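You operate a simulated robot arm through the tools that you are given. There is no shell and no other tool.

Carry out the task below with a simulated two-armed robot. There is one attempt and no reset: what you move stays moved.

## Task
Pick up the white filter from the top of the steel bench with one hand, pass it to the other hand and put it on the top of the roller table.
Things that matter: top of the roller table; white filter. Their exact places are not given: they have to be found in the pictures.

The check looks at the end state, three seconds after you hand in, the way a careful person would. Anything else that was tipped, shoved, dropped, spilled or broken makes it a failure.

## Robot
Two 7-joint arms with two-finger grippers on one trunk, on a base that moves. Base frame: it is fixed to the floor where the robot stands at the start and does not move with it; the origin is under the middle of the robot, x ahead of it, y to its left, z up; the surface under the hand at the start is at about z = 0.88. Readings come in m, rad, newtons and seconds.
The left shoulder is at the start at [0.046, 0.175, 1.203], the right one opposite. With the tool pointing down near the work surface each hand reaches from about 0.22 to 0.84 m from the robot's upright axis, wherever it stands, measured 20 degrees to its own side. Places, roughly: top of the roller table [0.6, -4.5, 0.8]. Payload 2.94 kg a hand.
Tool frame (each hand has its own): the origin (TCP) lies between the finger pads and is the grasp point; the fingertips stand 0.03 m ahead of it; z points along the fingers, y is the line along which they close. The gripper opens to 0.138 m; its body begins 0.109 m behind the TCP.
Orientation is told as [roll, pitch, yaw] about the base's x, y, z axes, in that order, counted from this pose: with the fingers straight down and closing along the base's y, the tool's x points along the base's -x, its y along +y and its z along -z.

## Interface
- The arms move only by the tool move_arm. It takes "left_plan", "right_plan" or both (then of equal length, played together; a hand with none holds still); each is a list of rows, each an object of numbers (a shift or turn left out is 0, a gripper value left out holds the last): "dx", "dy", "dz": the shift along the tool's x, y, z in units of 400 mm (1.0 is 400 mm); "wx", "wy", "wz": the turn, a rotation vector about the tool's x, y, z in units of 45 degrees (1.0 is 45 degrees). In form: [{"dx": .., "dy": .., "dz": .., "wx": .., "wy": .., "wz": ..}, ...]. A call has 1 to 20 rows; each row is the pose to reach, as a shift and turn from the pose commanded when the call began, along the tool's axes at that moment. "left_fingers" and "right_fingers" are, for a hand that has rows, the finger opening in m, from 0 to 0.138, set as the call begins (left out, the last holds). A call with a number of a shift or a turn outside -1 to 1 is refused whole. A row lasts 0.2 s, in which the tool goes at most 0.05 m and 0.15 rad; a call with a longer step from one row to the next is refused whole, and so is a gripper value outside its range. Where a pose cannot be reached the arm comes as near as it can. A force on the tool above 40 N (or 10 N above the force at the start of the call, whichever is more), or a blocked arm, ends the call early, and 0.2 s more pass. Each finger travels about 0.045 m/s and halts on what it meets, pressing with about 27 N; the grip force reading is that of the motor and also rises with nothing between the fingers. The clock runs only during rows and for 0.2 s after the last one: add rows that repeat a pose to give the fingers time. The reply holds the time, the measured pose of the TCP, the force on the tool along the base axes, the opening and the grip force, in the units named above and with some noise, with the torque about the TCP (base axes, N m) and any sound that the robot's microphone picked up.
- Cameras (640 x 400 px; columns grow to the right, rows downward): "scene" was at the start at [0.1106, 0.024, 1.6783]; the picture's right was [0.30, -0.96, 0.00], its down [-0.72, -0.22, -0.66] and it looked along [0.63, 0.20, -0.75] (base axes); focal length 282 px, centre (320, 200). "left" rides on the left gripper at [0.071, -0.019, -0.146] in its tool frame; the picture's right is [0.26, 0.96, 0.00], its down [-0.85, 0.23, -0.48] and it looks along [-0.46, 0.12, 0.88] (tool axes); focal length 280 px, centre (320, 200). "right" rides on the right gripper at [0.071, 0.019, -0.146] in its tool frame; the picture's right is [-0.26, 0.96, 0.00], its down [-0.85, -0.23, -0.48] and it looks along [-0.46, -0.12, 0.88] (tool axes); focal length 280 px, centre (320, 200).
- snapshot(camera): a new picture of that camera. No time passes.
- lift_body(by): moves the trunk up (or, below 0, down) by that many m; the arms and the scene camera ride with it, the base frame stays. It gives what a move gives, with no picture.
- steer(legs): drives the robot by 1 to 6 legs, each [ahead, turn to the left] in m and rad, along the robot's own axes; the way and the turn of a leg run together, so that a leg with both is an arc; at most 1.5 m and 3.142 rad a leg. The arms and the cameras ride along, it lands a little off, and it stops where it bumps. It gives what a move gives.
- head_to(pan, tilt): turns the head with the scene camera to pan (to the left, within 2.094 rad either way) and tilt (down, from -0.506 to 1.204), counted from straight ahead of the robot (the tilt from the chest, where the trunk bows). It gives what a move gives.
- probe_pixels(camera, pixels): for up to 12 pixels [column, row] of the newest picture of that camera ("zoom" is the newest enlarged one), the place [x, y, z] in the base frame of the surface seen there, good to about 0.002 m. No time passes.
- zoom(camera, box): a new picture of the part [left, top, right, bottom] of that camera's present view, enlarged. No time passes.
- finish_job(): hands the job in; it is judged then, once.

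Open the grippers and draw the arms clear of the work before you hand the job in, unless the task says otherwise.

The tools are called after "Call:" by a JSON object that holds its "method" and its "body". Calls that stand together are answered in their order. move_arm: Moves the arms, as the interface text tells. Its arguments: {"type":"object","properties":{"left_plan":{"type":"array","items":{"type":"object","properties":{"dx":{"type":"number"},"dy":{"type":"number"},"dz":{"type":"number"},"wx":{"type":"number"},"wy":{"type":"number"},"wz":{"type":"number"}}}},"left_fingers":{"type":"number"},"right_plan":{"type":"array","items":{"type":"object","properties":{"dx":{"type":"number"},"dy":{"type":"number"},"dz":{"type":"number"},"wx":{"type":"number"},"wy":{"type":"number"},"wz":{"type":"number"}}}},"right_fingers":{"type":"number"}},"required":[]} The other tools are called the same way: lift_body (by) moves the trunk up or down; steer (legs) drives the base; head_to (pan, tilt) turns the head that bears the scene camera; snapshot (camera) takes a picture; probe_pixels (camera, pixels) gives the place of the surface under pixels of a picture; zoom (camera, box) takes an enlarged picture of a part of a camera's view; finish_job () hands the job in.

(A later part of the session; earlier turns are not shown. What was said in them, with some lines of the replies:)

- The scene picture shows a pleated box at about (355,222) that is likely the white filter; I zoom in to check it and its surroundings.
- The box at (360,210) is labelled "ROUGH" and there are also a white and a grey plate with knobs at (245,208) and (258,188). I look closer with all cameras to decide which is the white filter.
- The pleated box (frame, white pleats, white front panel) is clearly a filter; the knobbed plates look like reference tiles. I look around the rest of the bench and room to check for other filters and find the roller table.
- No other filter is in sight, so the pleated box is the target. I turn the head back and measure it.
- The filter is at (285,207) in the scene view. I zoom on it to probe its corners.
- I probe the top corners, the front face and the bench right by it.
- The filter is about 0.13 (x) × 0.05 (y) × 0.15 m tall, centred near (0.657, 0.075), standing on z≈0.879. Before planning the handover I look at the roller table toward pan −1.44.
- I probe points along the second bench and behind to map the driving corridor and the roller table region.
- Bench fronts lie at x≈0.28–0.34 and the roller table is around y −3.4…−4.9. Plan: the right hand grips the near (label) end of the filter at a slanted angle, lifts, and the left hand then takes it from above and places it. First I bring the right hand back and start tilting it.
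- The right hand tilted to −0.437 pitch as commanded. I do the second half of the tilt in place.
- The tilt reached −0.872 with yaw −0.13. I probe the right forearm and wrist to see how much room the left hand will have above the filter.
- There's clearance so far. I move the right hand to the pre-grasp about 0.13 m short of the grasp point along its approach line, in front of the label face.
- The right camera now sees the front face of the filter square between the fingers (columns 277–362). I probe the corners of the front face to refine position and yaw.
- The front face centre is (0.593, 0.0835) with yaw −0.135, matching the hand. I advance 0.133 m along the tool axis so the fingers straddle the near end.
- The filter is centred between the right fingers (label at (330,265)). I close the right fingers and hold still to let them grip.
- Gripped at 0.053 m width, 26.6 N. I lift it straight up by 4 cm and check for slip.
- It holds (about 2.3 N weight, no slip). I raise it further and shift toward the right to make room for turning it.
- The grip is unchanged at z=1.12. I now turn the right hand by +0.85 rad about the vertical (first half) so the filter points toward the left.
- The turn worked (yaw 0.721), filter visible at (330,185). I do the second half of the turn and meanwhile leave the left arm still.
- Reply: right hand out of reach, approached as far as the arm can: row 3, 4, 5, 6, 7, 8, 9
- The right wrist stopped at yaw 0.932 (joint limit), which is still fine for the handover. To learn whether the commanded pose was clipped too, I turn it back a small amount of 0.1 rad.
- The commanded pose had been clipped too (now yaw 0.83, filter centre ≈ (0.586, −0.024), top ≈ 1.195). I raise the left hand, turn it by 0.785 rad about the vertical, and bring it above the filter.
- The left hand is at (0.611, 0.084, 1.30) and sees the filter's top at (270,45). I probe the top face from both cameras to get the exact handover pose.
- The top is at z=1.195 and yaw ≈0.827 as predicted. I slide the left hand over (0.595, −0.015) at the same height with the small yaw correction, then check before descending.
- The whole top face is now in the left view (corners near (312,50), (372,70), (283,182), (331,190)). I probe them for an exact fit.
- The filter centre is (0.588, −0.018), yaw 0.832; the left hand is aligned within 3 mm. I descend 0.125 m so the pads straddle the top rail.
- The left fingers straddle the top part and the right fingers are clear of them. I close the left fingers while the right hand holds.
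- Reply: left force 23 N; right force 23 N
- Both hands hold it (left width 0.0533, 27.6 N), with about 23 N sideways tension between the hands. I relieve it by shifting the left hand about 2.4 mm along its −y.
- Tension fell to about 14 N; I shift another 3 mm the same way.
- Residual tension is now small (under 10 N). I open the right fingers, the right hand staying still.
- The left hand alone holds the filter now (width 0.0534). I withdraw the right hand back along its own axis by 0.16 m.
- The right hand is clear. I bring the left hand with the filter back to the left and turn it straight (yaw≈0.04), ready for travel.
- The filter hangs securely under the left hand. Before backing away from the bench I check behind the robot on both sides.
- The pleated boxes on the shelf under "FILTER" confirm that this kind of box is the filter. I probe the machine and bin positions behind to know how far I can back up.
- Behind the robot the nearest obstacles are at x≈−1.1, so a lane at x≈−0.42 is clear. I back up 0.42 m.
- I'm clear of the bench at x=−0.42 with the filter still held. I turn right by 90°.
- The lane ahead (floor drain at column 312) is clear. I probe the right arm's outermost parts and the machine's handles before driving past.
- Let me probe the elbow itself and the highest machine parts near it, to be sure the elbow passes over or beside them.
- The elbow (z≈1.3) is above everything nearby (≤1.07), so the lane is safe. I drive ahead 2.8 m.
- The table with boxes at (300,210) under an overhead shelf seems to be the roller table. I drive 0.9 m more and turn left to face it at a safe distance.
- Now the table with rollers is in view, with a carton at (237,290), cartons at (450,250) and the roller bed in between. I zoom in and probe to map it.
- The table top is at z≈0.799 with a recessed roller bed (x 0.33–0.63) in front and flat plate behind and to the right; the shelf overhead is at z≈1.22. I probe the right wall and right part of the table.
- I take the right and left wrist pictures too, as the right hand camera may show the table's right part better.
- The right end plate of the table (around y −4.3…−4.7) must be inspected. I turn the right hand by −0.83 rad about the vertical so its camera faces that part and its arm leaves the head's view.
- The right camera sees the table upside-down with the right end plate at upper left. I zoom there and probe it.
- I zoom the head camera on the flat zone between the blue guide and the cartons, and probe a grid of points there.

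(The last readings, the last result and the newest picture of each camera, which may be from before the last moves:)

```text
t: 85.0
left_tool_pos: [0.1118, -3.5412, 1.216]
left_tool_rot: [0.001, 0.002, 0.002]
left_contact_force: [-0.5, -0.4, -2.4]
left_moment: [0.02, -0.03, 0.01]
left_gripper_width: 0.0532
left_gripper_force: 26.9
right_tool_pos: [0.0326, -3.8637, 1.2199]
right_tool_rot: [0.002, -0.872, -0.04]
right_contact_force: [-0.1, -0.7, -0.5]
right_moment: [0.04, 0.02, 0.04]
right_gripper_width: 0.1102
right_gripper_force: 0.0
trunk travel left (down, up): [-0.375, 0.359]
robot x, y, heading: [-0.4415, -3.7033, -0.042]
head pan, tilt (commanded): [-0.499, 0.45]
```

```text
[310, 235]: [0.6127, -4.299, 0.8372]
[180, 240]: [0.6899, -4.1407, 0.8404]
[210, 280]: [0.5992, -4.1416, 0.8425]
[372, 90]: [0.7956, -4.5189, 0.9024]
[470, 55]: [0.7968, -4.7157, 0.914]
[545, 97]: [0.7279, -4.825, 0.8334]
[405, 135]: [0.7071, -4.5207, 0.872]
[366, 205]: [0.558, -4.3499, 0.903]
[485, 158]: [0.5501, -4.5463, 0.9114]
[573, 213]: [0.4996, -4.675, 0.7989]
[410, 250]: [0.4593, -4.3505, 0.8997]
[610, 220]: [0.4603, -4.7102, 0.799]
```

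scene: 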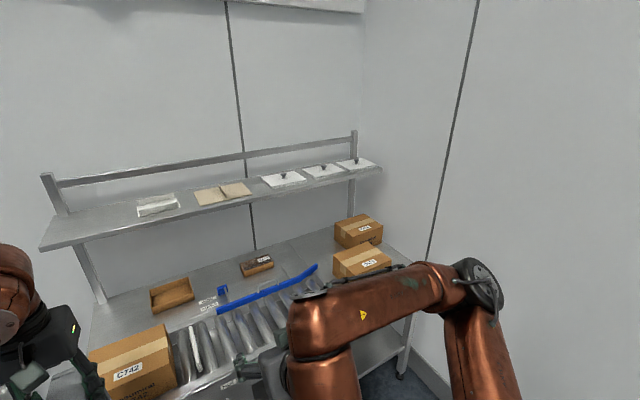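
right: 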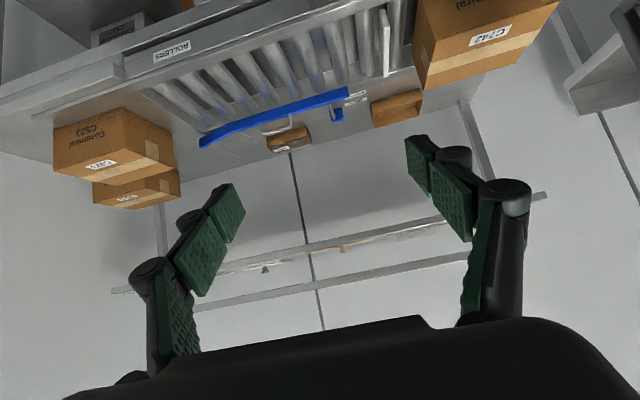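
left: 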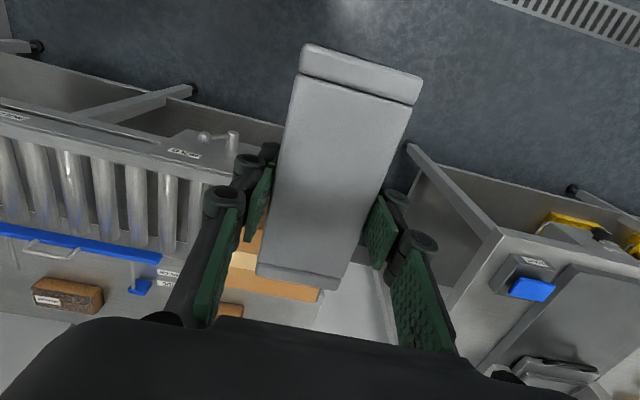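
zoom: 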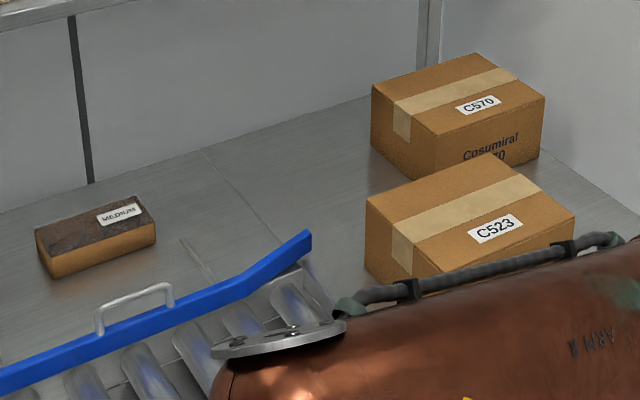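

The free spot I choose is on the right end plate beside carton C523 (x 0.39–0.556, y −4.35…−4.55): centre about (0.47, −4.64), away from the overhead shelf. First I shift the right hand right/back and close its fingers, so it won't get in the left arm's way.

Call:
{"method": "move_arm", "body": {"right_plan": [{"dx": 0.027, "dy": -0.085, "dz": -0.0166}, {"dx": 0.054, "dy": -0.17, "dz": -0.0332}, {"dx": 0.081, "dy": -0.255, "dz": -0.0498}, {"dx": 0.108, "dy": -0.34, "dz": -0.0664}, {"dx": 0.135, "dy": -0.425, "dz": -0.083}, {"dx": 0.135, "dy": -0.425, "dz": -0.083}], "right_fingers": 0.05}}

Call:
{"method": "head_to", "body": {"pan": -0.8, "tilt": 0.6}}

Call:
{"method": "snapshot", "body": {"camera": "scene"}}

```text
t: 86.4
left_tool_pos: [0.1135, -3.5412, 1.2139]
left_tool_rot: [0.001, 0.002, 0.003]
left_contact_force: [0.0, -0.5, -1.5]
left_moment: [0.07, 0.04, 0.01]
left_gripper_width: 0.0532
left_gripper_force: 26.4
right_tool_pos: [-0.0296, -4.033, 1.2009]
right_tool_rot: [0.001, -0.871, -0.039]
right_contact_force: [0.5, 0.1, 0.0]
right_moment: [0.01, 0.02, 0.03]
right_gripper_width: 0.0499
right_gripper_force: 0.1
trunk travel left (down, up): [-0.375, 0.359]
robot x, y, heading: [-0.4419, -3.7001, -0.043]
head pan, tilt (commanded): [-0.499, 0.45]
```

```text
t: 87.2
left_tool_pos: [0.1117, -3.5402, 1.2157]
left_tool_rot: [-0.002, 0.002, 0.001]
left_contact_force: [-0.7, -0.6, -2.3]
left_moment: [-0.01, 0.01, 0.0]
left_gripper_width: 0.053
left_gripper_force: 27.1
right_tool_pos: [-0.0319, -4.0316, 1.2014]
right_tool_rot: [-0.001, -0.873, -0.039]
right_contact_force: [0.1, -0.5, -0.8]
right_moment: [0.0, -0.01, 0.01]
right_gripper_width: 0.0502
right_gripper_force: 0.0
trunk travel left (down, up): [-0.375, 0.359]
robot x, y, heading: [-0.439, -3.7017, -0.038]
head pan, tilt (commanded): [-0.799, 0.6]
```

```text
taken
```

scene: 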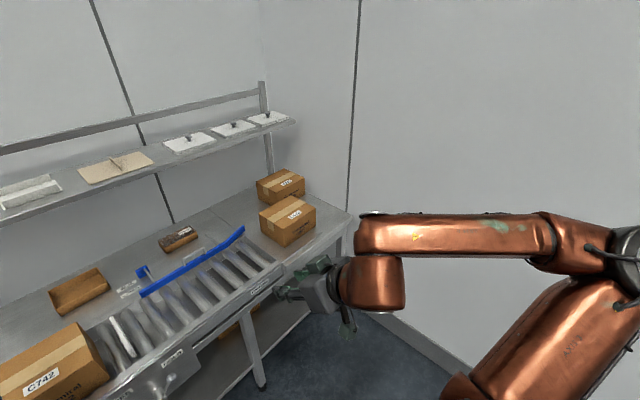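

Now the right end plate is visible around (290,220). I zoom there and probe the free strip beside C523, the plate's edge, and the elbow.

Call:
{"method": "zoom", "body": {"camera": "scene", "box": [230, 150, 370, 280]}}

Call:
{"method": "probe_pixels", "body": {"camera": "scene", "pixels": [[625, 245], [560, 240], [500, 235], [330, 225], [340, 215], [322, 232], [310, 210], [318, 205], [350, 214], [300, 250], [290, 122], [250, 128]]}}

```text
3.08 times, centred on (300, 215) of scene
```

zoom: 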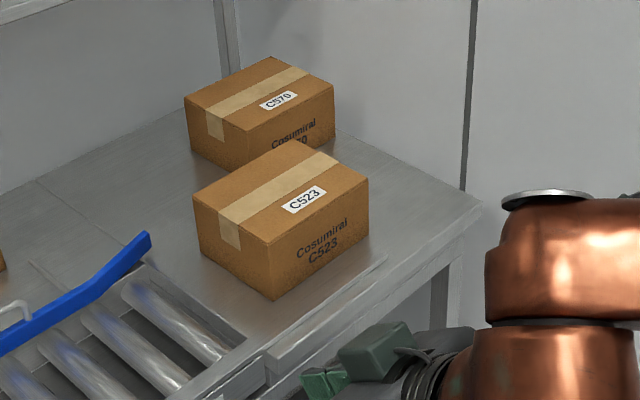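

```text
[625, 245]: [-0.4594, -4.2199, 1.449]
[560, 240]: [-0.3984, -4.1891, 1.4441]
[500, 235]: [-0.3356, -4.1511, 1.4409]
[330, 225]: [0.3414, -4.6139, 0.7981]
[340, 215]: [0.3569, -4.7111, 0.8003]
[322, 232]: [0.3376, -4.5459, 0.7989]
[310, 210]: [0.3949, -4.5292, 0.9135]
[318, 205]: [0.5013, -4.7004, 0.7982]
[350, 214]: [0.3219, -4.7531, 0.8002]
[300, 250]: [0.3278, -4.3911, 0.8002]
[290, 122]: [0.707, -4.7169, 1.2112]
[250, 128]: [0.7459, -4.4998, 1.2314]
```

The strip right of C523 is wide (plate edge ≈ y −4.755). I probe exact points on it and on the carton edges.

Call:
{"method": "probe_pixels", "body": {"camera": "zoom", "pixels": [[365, 235], [368, 180], [375, 230], [400, 200], [430, 210], [380, 170], [350, 150], [420, 180], [450, 215], [340, 140], [320, 150], [385, 260]]}}

Call:
{"method": "probe_pixels", "body": {"camera": "zoom", "pixels": [[272, 296], [270, 248], [195, 195], [296, 140], [333, 90], [330, 130], [480, 203], [440, 235], [335, 132], [180, 140], [190, 165], [250, 165]]}}

```text
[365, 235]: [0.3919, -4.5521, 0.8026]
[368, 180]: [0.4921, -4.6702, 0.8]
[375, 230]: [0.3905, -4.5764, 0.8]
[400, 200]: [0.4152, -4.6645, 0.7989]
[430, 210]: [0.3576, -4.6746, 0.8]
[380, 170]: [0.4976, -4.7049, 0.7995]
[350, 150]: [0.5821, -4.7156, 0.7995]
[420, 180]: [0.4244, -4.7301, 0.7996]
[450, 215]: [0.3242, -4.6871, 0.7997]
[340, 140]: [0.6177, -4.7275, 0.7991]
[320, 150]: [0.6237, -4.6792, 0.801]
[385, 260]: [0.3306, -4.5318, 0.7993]
```

```text
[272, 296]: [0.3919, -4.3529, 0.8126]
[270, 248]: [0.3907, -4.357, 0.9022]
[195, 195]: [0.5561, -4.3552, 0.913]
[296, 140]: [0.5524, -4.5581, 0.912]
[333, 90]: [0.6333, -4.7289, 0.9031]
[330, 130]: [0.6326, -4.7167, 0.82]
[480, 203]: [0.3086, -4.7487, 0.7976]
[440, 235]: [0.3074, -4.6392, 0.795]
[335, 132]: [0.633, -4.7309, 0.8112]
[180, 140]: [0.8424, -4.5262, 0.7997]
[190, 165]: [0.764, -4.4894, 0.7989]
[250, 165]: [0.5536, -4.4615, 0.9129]
```

Free strip confirmed: x 0.31–0.62, y −4.56…−4.75; I'll set the filter at about (0.46, −4.655). I turn right 0.77 rad and drive 0.55 m toward the table corner.

Call:
{"method": "steer", "body": {"legs": [[0.0, -0.77]]}}

Call:
{"method": "head_to", "body": {"pan": 0.0, "tilt": 0.7}}

Call:
{"method": "snapshot", "body": {"camera": "scene"}}

```text
t: 89.7
left_tool_pos: [0.0608, -3.9836, 1.2149]
left_tool_rot: [0.0, 0.0, -0.793]
left_contact_force: [0.0, 0.1, -1.9]
left_moment: [0.04, -0.01, 0.01]
left_gripper_width: 0.0534
left_gripper_force: 26.9
right_tool_pos: [-0.3891, -4.2248, 1.2014]
right_tool_rot: [0.0, -0.873, -0.834]
right_contact_force: [-0.3, 0.1, -0.7]
right_moment: [0.01, -0.01, 0.05]
right_gripper_width: 0.05
right_gripper_force: 0.1
trunk travel left (down, up): [-0.375, 0.359]
robot x, y, heading: [-0.4445, -3.7037, -0.832]
head pan, tilt (commanded): [-0.799, 0.6]
```

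```text
t: 90.8
left_tool_pos: [0.0627, -3.9835, 1.2155]
left_tool_rot: [0.0, 0.001, -0.794]
left_contact_force: [0.6, -0.1, -0.9]
left_moment: [-0.01, 0.02, -0.02]
left_gripper_width: 0.0535
left_gripper_force: 26.7
right_tool_pos: [-0.3898, -4.2266, 1.2012]
right_tool_rot: [0.0, -0.871, -0.834]
right_contact_force: [0.9, -0.5, -0.1]
right_moment: [-0.03, -0.01, 0.0]
right_gripper_width: 0.0501
right_gripper_force: 0.1
trunk travel left (down, up): [-0.375, 0.359]
robot x, y, heading: [-0.4411, -3.6992, -0.838]
head pan, tilt (commanded): [0.0, 0.7]
```

```text
taken
```

scene: 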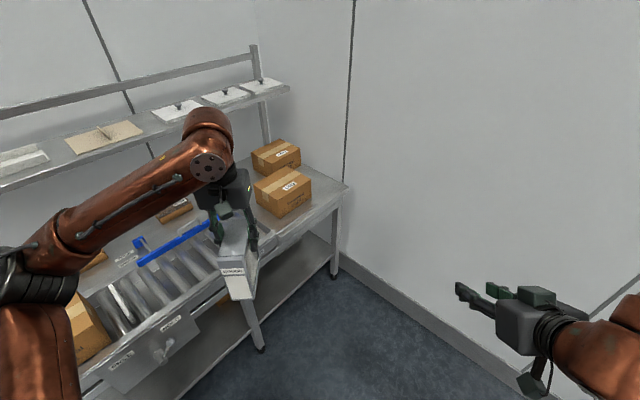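

Path is clear: the filter (bottom z≈1.08) will pass above cartons (0.913). I drive ahead 0.6 m.

Call:
{"method": "steer", "body": {"legs": [[0.6, 0.0]]}}

Call:
{"method": "snapshot", "body": {"camera": "scene"}}

Call:
{"method": "snapshot", "body": {"camera": "left"}}

```text
t: 94.2
left_tool_pos: [0.4506, -4.4244, 1.2145]
left_tool_rot: [0.0, 0.0, -0.8]
left_contact_force: [0.5, -0.2, -1.5]
left_moment: [0.01, 0.02, -0.01]
left_gripper_width: 0.0531
left_gripper_force: 27.1
right_tool_pos: [-0.0016, -4.6624, 1.2015]
right_tool_rot: [-0.002, -0.874, -0.84]
right_contact_force: [0.1, 0.1, -0.4]
right_moment: [0.03, 0.03, 0.02]
right_gripper_width: 0.05
right_gripper_force: 0.0
trunk travel left (down, up): [-0.375, 0.359]
robot x, y, heading: [-0.0491, -4.1413, -0.844]
head pan, tilt (commanded): [0.0, 0.7]
```

```text
taken
```

scene: 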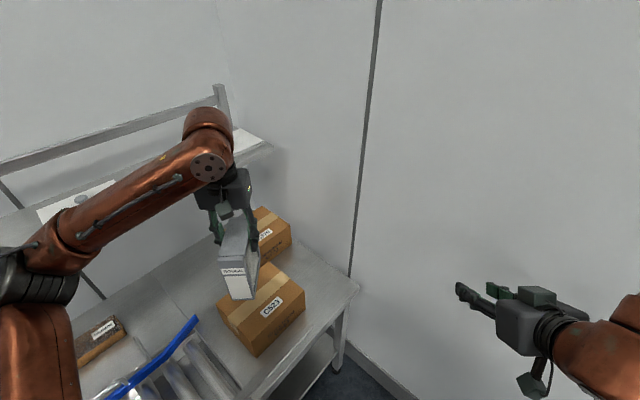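

```text
taken
```

left: 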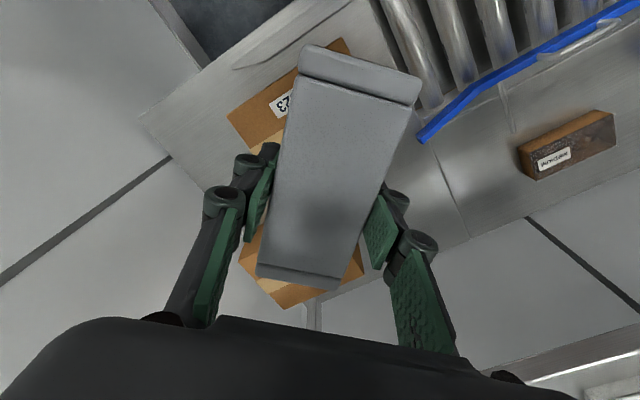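

I'm at (−0.049, −4.141), heading −0.844, with the left hand above C523. At this height I shift the filter over the free strip to (0.464, −4.65) and turn it parallel to the table (yaw ≈ −0.015).

Call:
{"method": "move_arm", "body": {"left_plan": [{"dx": -0.0535, "dy": -0.0461, "wz": -0.125}, {"dx": -0.107, "dy": -0.0923, "wz": -0.25}, {"dx": -0.1605, "dy": -0.1384, "wz": -0.375}, {"dx": -0.214, "dy": -0.1845, "wz": -0.5}, {"dx": -0.2675, "dy": -0.2306, "wz": -0.625}, {"dx": -0.321, "dy": -0.2768, "wz": -0.75}, {"dx": -0.3745, "dy": -0.3229, "wz": -0.875}, {"dx": -0.428, "dy": -0.369, "wz": -1.0}, {"dx": -0.428, "dy": -0.369, "wz": -1.0}]}}

Call:
{"method": "snapshot", "body": {"camera": "left"}}

Call:
{"method": "snapshot", "body": {"camera": "scene"}}

```text
t: 96.2
left_tool_pos: [0.4644, -4.6486, 1.216]
left_tool_rot: [0.001, 0.002, -0.016]
left_contact_force: [1.0, 0.8, -2.2]
left_moment: [-0.03, 0.05, 0.03]
left_gripper_width: 0.0535
left_gripper_force: 26.9
right_tool_pos: [-0.0011, -4.6609, 1.2023]
right_tool_rot: [-0.001, -0.873, -0.841]
right_contact_force: [-0.4, -0.3, -0.2]
right_moment: [-0.04, 0.01, -0.06]
right_gripper_width: 0.0498
right_gripper_force: 0.0
trunk travel left (down, up): [-0.375, 0.359]
robot x, y, heading: [-0.0469, -4.1372, -0.845]
head pan, tilt (commanded): [0.0, 0.7]
```

```text
taken
```

left: 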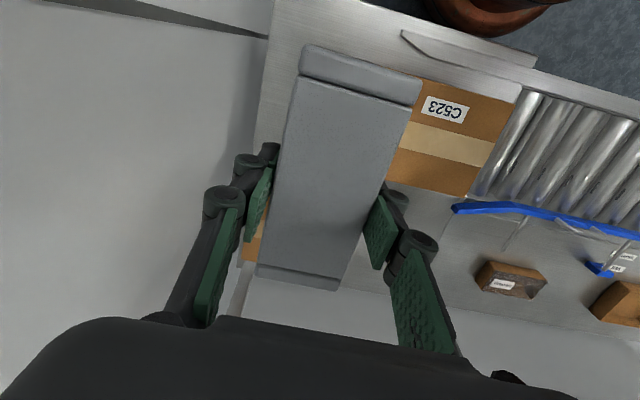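

```text
taken
```

scene: 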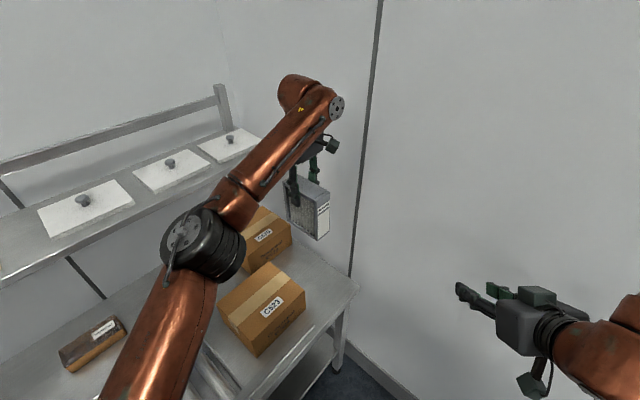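

The filter hangs above the free strip. Before lowering I probe the left elbow, forearm and the filter itself to check clearances as the arm goes down.

Call:
{"method": "probe_pixels", "body": {"camera": "scene", "pixels": [[185, 235], [205, 240], [235, 265], [160, 340], [240, 200], [290, 90], [335, 105], [308, 190], [325, 205], [316, 238], [290, 200], [300, 225]]}}

Call:
{"method": "probe_pixels", "body": {"camera": "left", "pixels": [[305, 70], [410, 95], [262, 265], [335, 280], [340, 170], [445, 105], [270, 60], [275, 110], [350, 30], [480, 190]]}}

```text
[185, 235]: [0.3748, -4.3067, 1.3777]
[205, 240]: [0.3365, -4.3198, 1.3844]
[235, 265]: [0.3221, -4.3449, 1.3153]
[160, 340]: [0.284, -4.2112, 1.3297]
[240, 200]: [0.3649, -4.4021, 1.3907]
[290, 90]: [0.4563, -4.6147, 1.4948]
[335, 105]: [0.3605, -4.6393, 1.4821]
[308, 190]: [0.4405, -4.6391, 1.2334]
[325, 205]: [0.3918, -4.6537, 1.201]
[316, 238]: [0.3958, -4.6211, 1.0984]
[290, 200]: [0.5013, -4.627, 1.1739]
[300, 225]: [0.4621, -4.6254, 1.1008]
```

```text
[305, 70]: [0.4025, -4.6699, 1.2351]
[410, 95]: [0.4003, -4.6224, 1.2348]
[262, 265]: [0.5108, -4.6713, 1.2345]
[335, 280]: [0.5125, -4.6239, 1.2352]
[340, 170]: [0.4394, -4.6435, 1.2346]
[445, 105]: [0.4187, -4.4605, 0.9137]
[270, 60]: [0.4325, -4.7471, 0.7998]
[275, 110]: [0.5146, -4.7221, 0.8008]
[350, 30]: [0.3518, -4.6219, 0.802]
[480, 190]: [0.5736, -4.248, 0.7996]
```

The filter is level (top z 1.235 at all four corners) over x 0.39–0.52, y −4.672…−4.622; the table is at 0.7995, so contact will be after 0.284 m. I lower by 0.265 m, shifting 8 mm away from C523.

Call:
{"method": "move_arm", "body": {"left_plan": [{"dy": -0.01, "dz": 0.09}, {"dy": -0.02, "dz": 0.18}, {"dy": -0.02, "dz": 0.27}, {"dy": -0.02, "dz": 0.36}, {"dy": -0.02, "dz": 0.45}, {"dy": -0.02, "dz": 0.53}, {"dy": -0.02, "dz": 0.6}, {"dy": -0.02, "dz": 0.64}, {"dy": -0.02, "dz": 0.6625}, {"dy": -0.02, "dz": 0.6625}]}}

Call:
{"method": "snapshot", "body": {"camera": "left"}}

Call:
{"method": "snapshot", "body": {"camera": "scene"}}

```text
t: 98.4
left_tool_pos: [0.4634, -4.657, 0.9497]
left_tool_rot: [0.0, 0.001, -0.017]
left_contact_force: [0.6, -0.4, -1.5]
left_moment: [-0.01, -0.01, 0.0]
left_gripper_width: 0.0535
left_gripper_force: 27.3
right_tool_pos: [-0.0024, -4.6619, 1.2018]
right_tool_rot: [-0.003, -0.873, -0.842]
right_contact_force: [-0.1, -0.9, -0.7]
right_moment: [0.0, 0.02, 0.0]
right_gripper_width: 0.0499
right_gripper_force: 0.0
trunk travel left (down, up): [-0.375, 0.359]
robot x, y, heading: [-0.0502, -4.1377, -0.841]
head pan, tilt (commanded): [0.0, 0.7]
```

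```text
taken
```

left: 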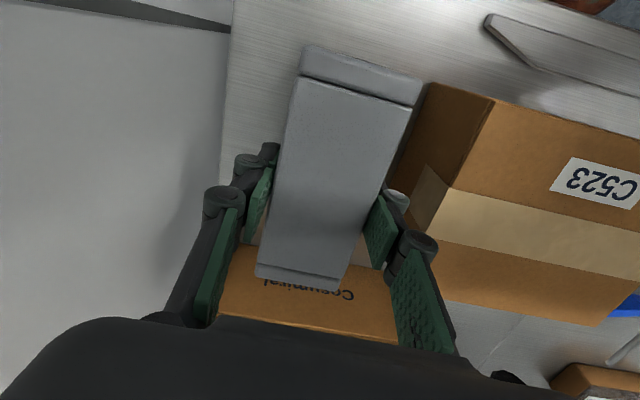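

```text
taken
```

scene: 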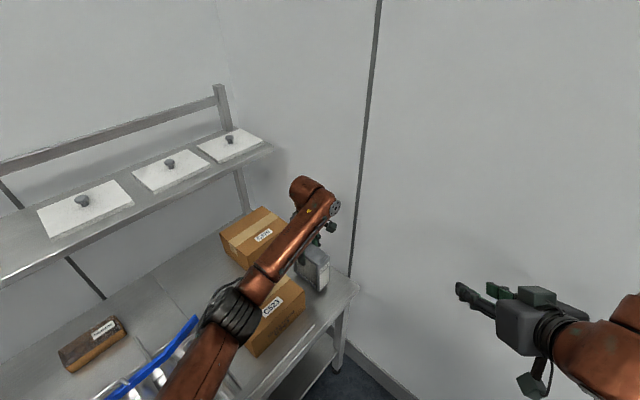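

Still free of contact at z=0.950. I probe the elbow and forearm above C523 and the filter's top and surroundings before the last 19 mm.

Call:
{"method": "probe_pixels", "body": {"camera": "scene", "pixels": [[230, 310], [245, 325], [265, 275], [290, 245], [310, 215], [325, 265], [315, 285], [305, 260]]}}

Call:
{"method": "probe_pixels", "body": {"camera": "left", "pixels": [[305, 70], [412, 95], [262, 265], [335, 280], [340, 170], [425, 90], [300, 40], [245, 60], [390, 150], [260, 250]]}}

```text
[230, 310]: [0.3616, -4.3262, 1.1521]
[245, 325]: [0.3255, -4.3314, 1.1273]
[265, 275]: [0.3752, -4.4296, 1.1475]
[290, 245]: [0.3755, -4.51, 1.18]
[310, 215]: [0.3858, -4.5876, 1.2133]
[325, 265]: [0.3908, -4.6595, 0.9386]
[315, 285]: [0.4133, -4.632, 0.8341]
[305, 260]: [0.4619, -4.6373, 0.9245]
```

```text
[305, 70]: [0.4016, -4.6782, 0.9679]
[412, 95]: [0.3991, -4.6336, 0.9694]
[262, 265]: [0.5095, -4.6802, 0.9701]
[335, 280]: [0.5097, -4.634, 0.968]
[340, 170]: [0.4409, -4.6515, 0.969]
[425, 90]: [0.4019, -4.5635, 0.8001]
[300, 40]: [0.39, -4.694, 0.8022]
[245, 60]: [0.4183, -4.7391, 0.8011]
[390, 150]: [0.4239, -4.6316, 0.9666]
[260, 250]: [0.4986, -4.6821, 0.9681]
```

The elbow (≥1.0 at its underside) stays above C523 (0.913) and the filter bottom is about 17 mm above the plate. I lower slowly by 16.5 mm.

Call:
{"method": "move_arm", "body": {"left_plan": [{"dz": 0.012}, {"dz": 0.024}, {"dz": 0.034}, {"dz": 0.041}, {"dz": 0.041}]}}

```text
t: 99.6
left_tool_pos: [0.464, -4.6575, 0.9335]
left_tool_rot: [0.002, 0.003, -0.015]
left_contact_force: [0.7, 0.4, -1.8]
left_moment: [0.03, 0.0, -0.01]
left_gripper_width: 0.0531
left_gripper_force: 27.2
right_tool_pos: [-0.0023, -4.6622, 1.2012]
right_tool_rot: [0.001, -0.874, -0.841]
right_contact_force: [0.2, 0.1, 0.0]
right_moment: [0.01, -0.01, -0.01]
right_gripper_width: 0.05
right_gripper_force: 0.1
trunk travel left (down, up): [-0.375, 0.359]
robot x, y, heading: [-0.0472, -4.1372, -0.843]
head pan, tilt (commanded): [0.0, 0.7]
```

No contact yet (still −1.8 N). I go down in ~1 mm steps, watching the vertical force.

Call:
{"method": "move_arm", "body": {"left_plan": [{"dz": 0.002}, {"dz": 0.004}, {"dz": 0.004}]}}

Call:
{"method": "snapshot", "body": {"camera": "scene"}}

Call:
{"method": "zoom", "body": {"camera": "scene", "box": [260, 210, 380, 320]}}

```text
t: 100.4
left_tool_pos: [0.4629, -4.6581, 0.9308]
left_tool_rot: [0.0, -0.001, -0.018]
left_contact_force: [1.2, -1.3, 4.7]
left_moment: [0.0, -0.42, -0.06]
left_gripper_width: 0.0533
left_gripper_force: 27.6
right_tool_pos: [-0.0021, -4.6624, 1.2019]
right_tool_rot: [0.002, -0.872, -0.841]
right_contact_force: [0.3, -0.1, 0.0]
right_moment: [0.0, -0.01, 0.0]
right_gripper_width: 0.0499
right_gripper_force: 0.0
trunk travel left (down, up): [-0.375, 0.359]
robot x, y, heading: [-0.0496, -4.1364, -0.839]
head pan, tilt (commanded): [0.0, 0.7]
```

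```text
taken
```

scene: 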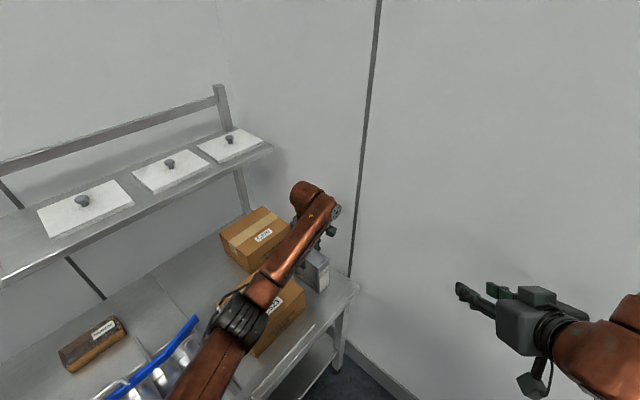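

```text
3.64 times, centred on (320, 265) of scene
```

zoom: 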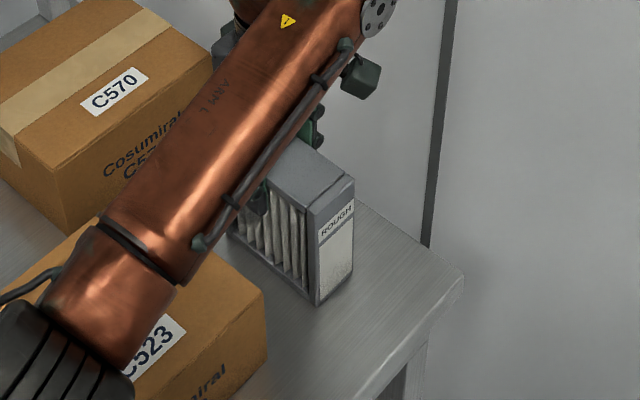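

The filter has touched down (vertical force now +4.7 N). I open the left fingers to 0.085 m, hand still.

Call:
{"method": "move_arm", "body": {"left_plan": [{"dz": 0}, {"dz": 0}, {"dz": 0}, {"dz": 0}, {"dz": 0}], "left_fingers": 0.085}}

Call:
{"method": "snapshot", "body": {"camera": "left"}}

Call:
{"method": "zoom", "body": {"camera": "scene", "box": [260, 210, 380, 320]}}

```text
t: 101.6
left_tool_pos: [0.4628, -4.6579, 0.9313]
left_tool_rot: [0.001, 0.003, -0.017]
left_contact_force: [-0.3, -0.7, 0.0]
left_moment: [0.03, -0.03, -0.01]
left_gripper_width: 0.085
left_gripper_force: 0.0
right_tool_pos: [-0.0025, -4.6625, 1.2017]
right_tool_rot: [0.002, -0.872, -0.84]
right_contact_force: [0.2, -0.3, -1.3]
right_moment: [0.01, 0.01, -0.03]
right_gripper_width: 0.05
right_gripper_force: 0.0
trunk travel left (down, up): [-0.375, 0.359]
robot x, y, heading: [-0.0496, -4.1396, -0.842]
head pan, tilt (commanded): [0.0, 0.7]
```

```text
taken
```

left: 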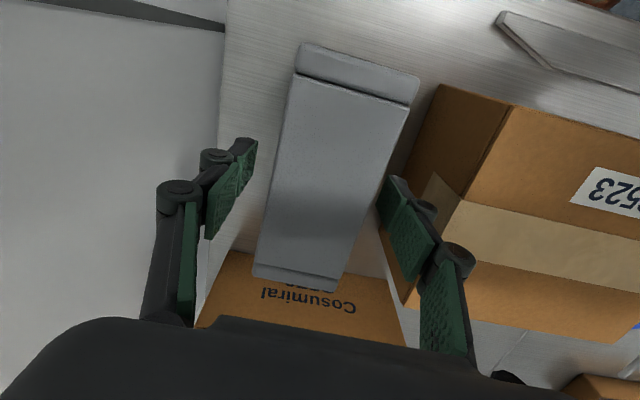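

```text
3.64 times, centred on (320, 265) of scene
```

zoom: 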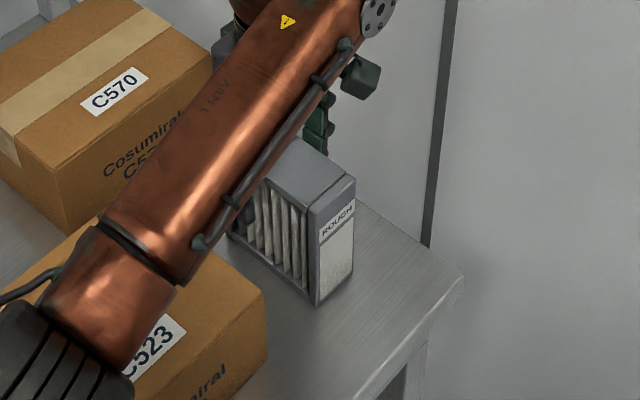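

The filter stands by itself with both pads clear of it. I raise the left hand straight up by 0.28 m.

Call:
{"method": "move_arm", "body": {"left_plan": [{"dz": -0.04}, {"dz": -0.1}, {"dz": -0.18}, {"dz": -0.27}, {"dz": -0.36}, {"dz": -0.45}, {"dz": -0.54}, {"dz": -0.62}, {"dz": -0.7}, {"dz": -0.7}]}}

Call:
{"method": "snapshot", "body": {"camera": "left"}}

Call:
{"method": "snapshot", "body": {"camera": "scene"}}

```text
t: 103.8
left_tool_pos: [0.4661, -4.6565, 1.2119]
left_tool_rot: [0.002, 0.002, -0.018]
left_contact_force: [0.6, -0.6, -0.7]
left_moment: [0.02, 0.05, -0.03]
left_gripper_width: 0.0851
left_gripper_force: 0.1
right_tool_pos: [-0.0005, -4.6626, 1.2003]
right_tool_rot: [0.001, -0.871, -0.84]
right_contact_force: [-0.5, 0.4, 0.4]
right_moment: [0.01, 0.02, 0.01]
right_gripper_width: 0.0502
right_gripper_force: 0.1
trunk travel left (down, up): [-0.375, 0.359]
robot x, y, heading: [-0.051, -4.1445, -0.844]
head pan, tilt (commanded): [0.0, 0.7]
```

```text
taken
```

left: 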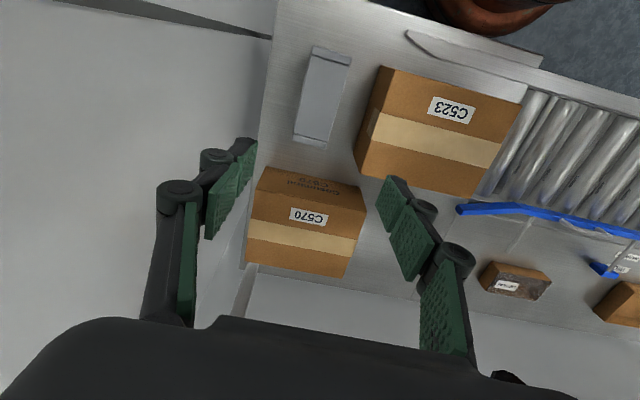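

```text
taken
```

scene: 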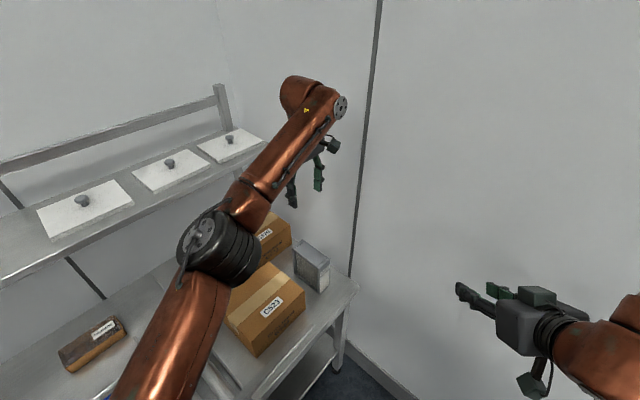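

The filter stands on the plate at (320,95) in the left view, cartons untouched. I probe its top and neighbours to verify it is upright and clear.

Call:
{"method": "probe_pixels", "body": {"camera": "left", "pixels": [[315, 55], [348, 63], [297, 132], [327, 141], [322, 95], [290, 90], [375, 75], [357, 160], [270, 175], [430, 110]]}}

Call:
{"method": "zoom", "body": {"camera": "scene", "box": [220, 200, 380, 360]}}

```text
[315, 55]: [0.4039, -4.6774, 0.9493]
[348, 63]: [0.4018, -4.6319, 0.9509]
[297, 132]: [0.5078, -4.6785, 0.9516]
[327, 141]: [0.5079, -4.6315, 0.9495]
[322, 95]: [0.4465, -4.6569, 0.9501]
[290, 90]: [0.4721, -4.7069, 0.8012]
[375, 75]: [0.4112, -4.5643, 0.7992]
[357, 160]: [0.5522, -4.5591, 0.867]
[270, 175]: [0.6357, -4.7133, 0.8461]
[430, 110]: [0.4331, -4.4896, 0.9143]
```

```text
2.50 times, centred on (300, 280) of scene
```

zoom: 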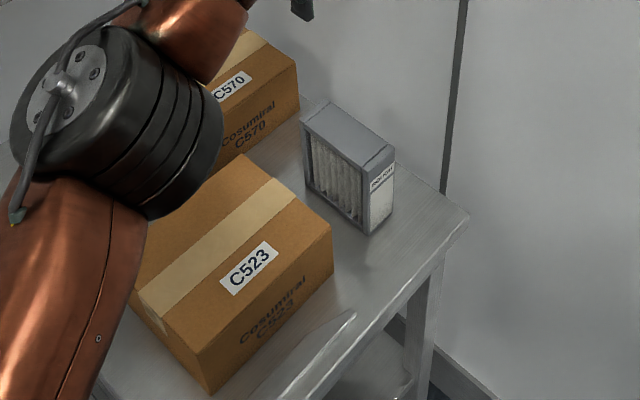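

The filter top is level at z=0.950 (0.80 + 0.151) and it is clear of the cartons. I back the robot 0.5 m along the way it came to draw the arms away, and open the right gripper.

Call:
{"method": "steer", "body": {"legs": [[-0.5, 0.0]]}}

Call:
{"method": "move_arm", "body": {"left_plan": [{"dz": 0}, {"dz": 0}, {"dz": 0}, {"dz": 0}, {"dz": 0}], "left_fingers": 0.13, "right_plan": [{"dz": 0}, {"dz": 0}, {"dz": 0}, {"dz": 0}, {"dz": 0}], "right_fingers": 0.13}}

Call:
{"method": "snapshot", "body": {"camera": "scene"}}

```text
t: 106.7
left_tool_pos: [0.1342, -4.2807, 1.2133]
left_tool_rot: [0.001, 0.0, -0.008]
left_contact_force: [0.9, -0.3, -0.6]
left_moment: [-0.04, -0.03, 0.01]
left_gripper_width: 0.0851
left_gripper_force: 0.1
right_tool_pos: [-0.331, -4.2905, 1.2008]
right_tool_rot: [0.002, -0.872, -0.834]
right_contact_force: [0.3, 0.3, 0.1]
right_moment: [-0.02, -0.02, 0.01]
right_gripper_width: 0.0499
right_gripper_force: 0.1
trunk travel left (down, up): [-0.375, 0.359]
robot x, y, heading: [-0.3817, -3.7654, -0.838]
head pan, tilt (commanded): [0.0, 0.7]
```

```text
t: 107.9
left_tool_pos: [0.1348, -4.2808, 1.213]
left_tool_rot: [0.003, 0.002, -0.008]
left_contact_force: [0.3, 0.1, -0.1]
left_moment: [-0.01, 0.0, -0.03]
left_gripper_width: 0.1302
left_gripper_force: 0.0
right_tool_pos: [-0.3309, -4.2903, 1.201]
right_tool_rot: [0.001, -0.873, -0.833]
right_contact_force: [0.3, 0.1, 0.1]
right_moment: [0.0, 0.0, -0.02]
right_gripper_width: 0.1298
right_gripper_force: 0.0
trunk travel left (down, up): [-0.375, 0.359]
robot x, y, heading: [-0.3829, -3.7693, -0.83]
head pan, tilt (commanded): [0.0, 0.7]
```

```text
taken
```

scene: 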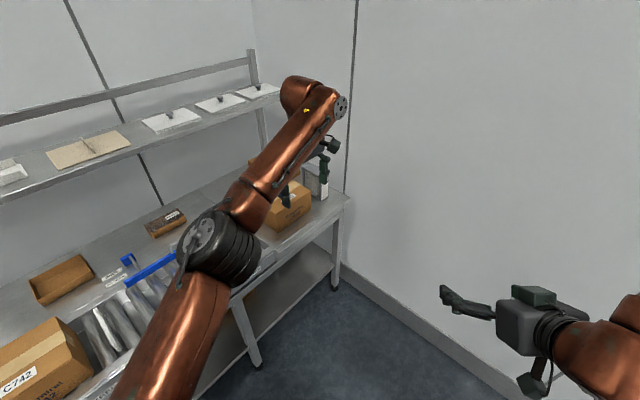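

The arms are clear of the table with both grippers open. I take one last close look at the filter (about (318,183)) before handing in.

Call:
{"method": "zoom", "body": {"camera": "scene", "box": [240, 130, 380, 250]}}

Call:
{"method": "snapshot", "body": {"camera": "left"}}

```text
3.33 times, centred on (310, 190) of scene
```

zoom: 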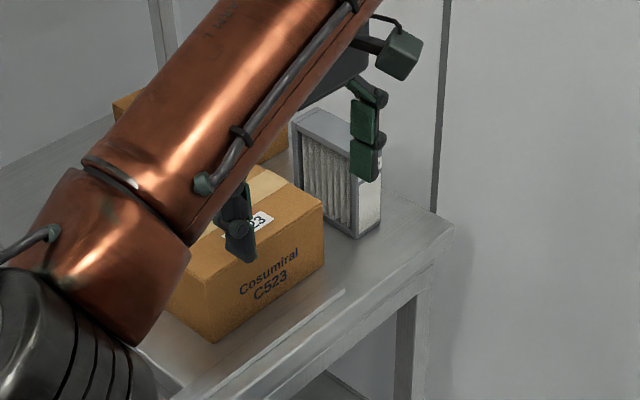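

```text
taken
```

left: 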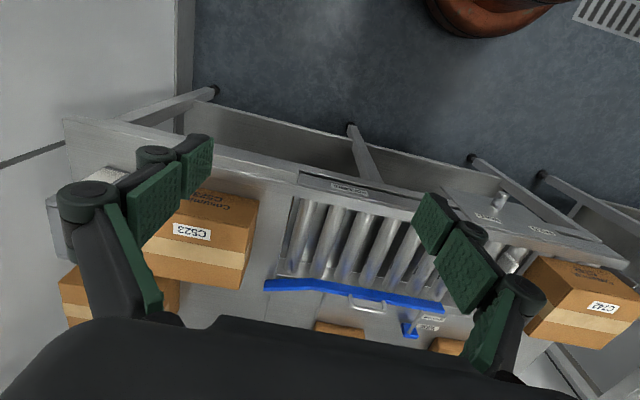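

The filter stands upright on the roller table's top beside C523, nothing else was disturbed, both grippers are open and clear. I hand the job in.

Call:
{"method": "finish_job", "body": {}}

```text
The job is handed in.
```

The white filter is now standing upright on top of the roller table. I picked it up with the right hand, passed it to the left, and set it down with the left.

- **Which object:** I took "white filter" to mean the pleated box labelled "ROUGH" on the steel bench. Two matching boxes on a shelf below a "FILTER" panel supported that choice.
- **Where it stands:** It is on the flat plate at the right end of the table, beside carton C523, at about [0.46, -4.66]. After release its top was level at z = 0.95. It stands clear of the cartons and the plate edge.
- **Surroundings:** I saw no bumps or contact with anything else during the drive or the placing, and the last pictures show the cartons and other items where they were.
- **Arms:** Both grippers are open. I backed the robot 0.5 m away from the table before handing in.
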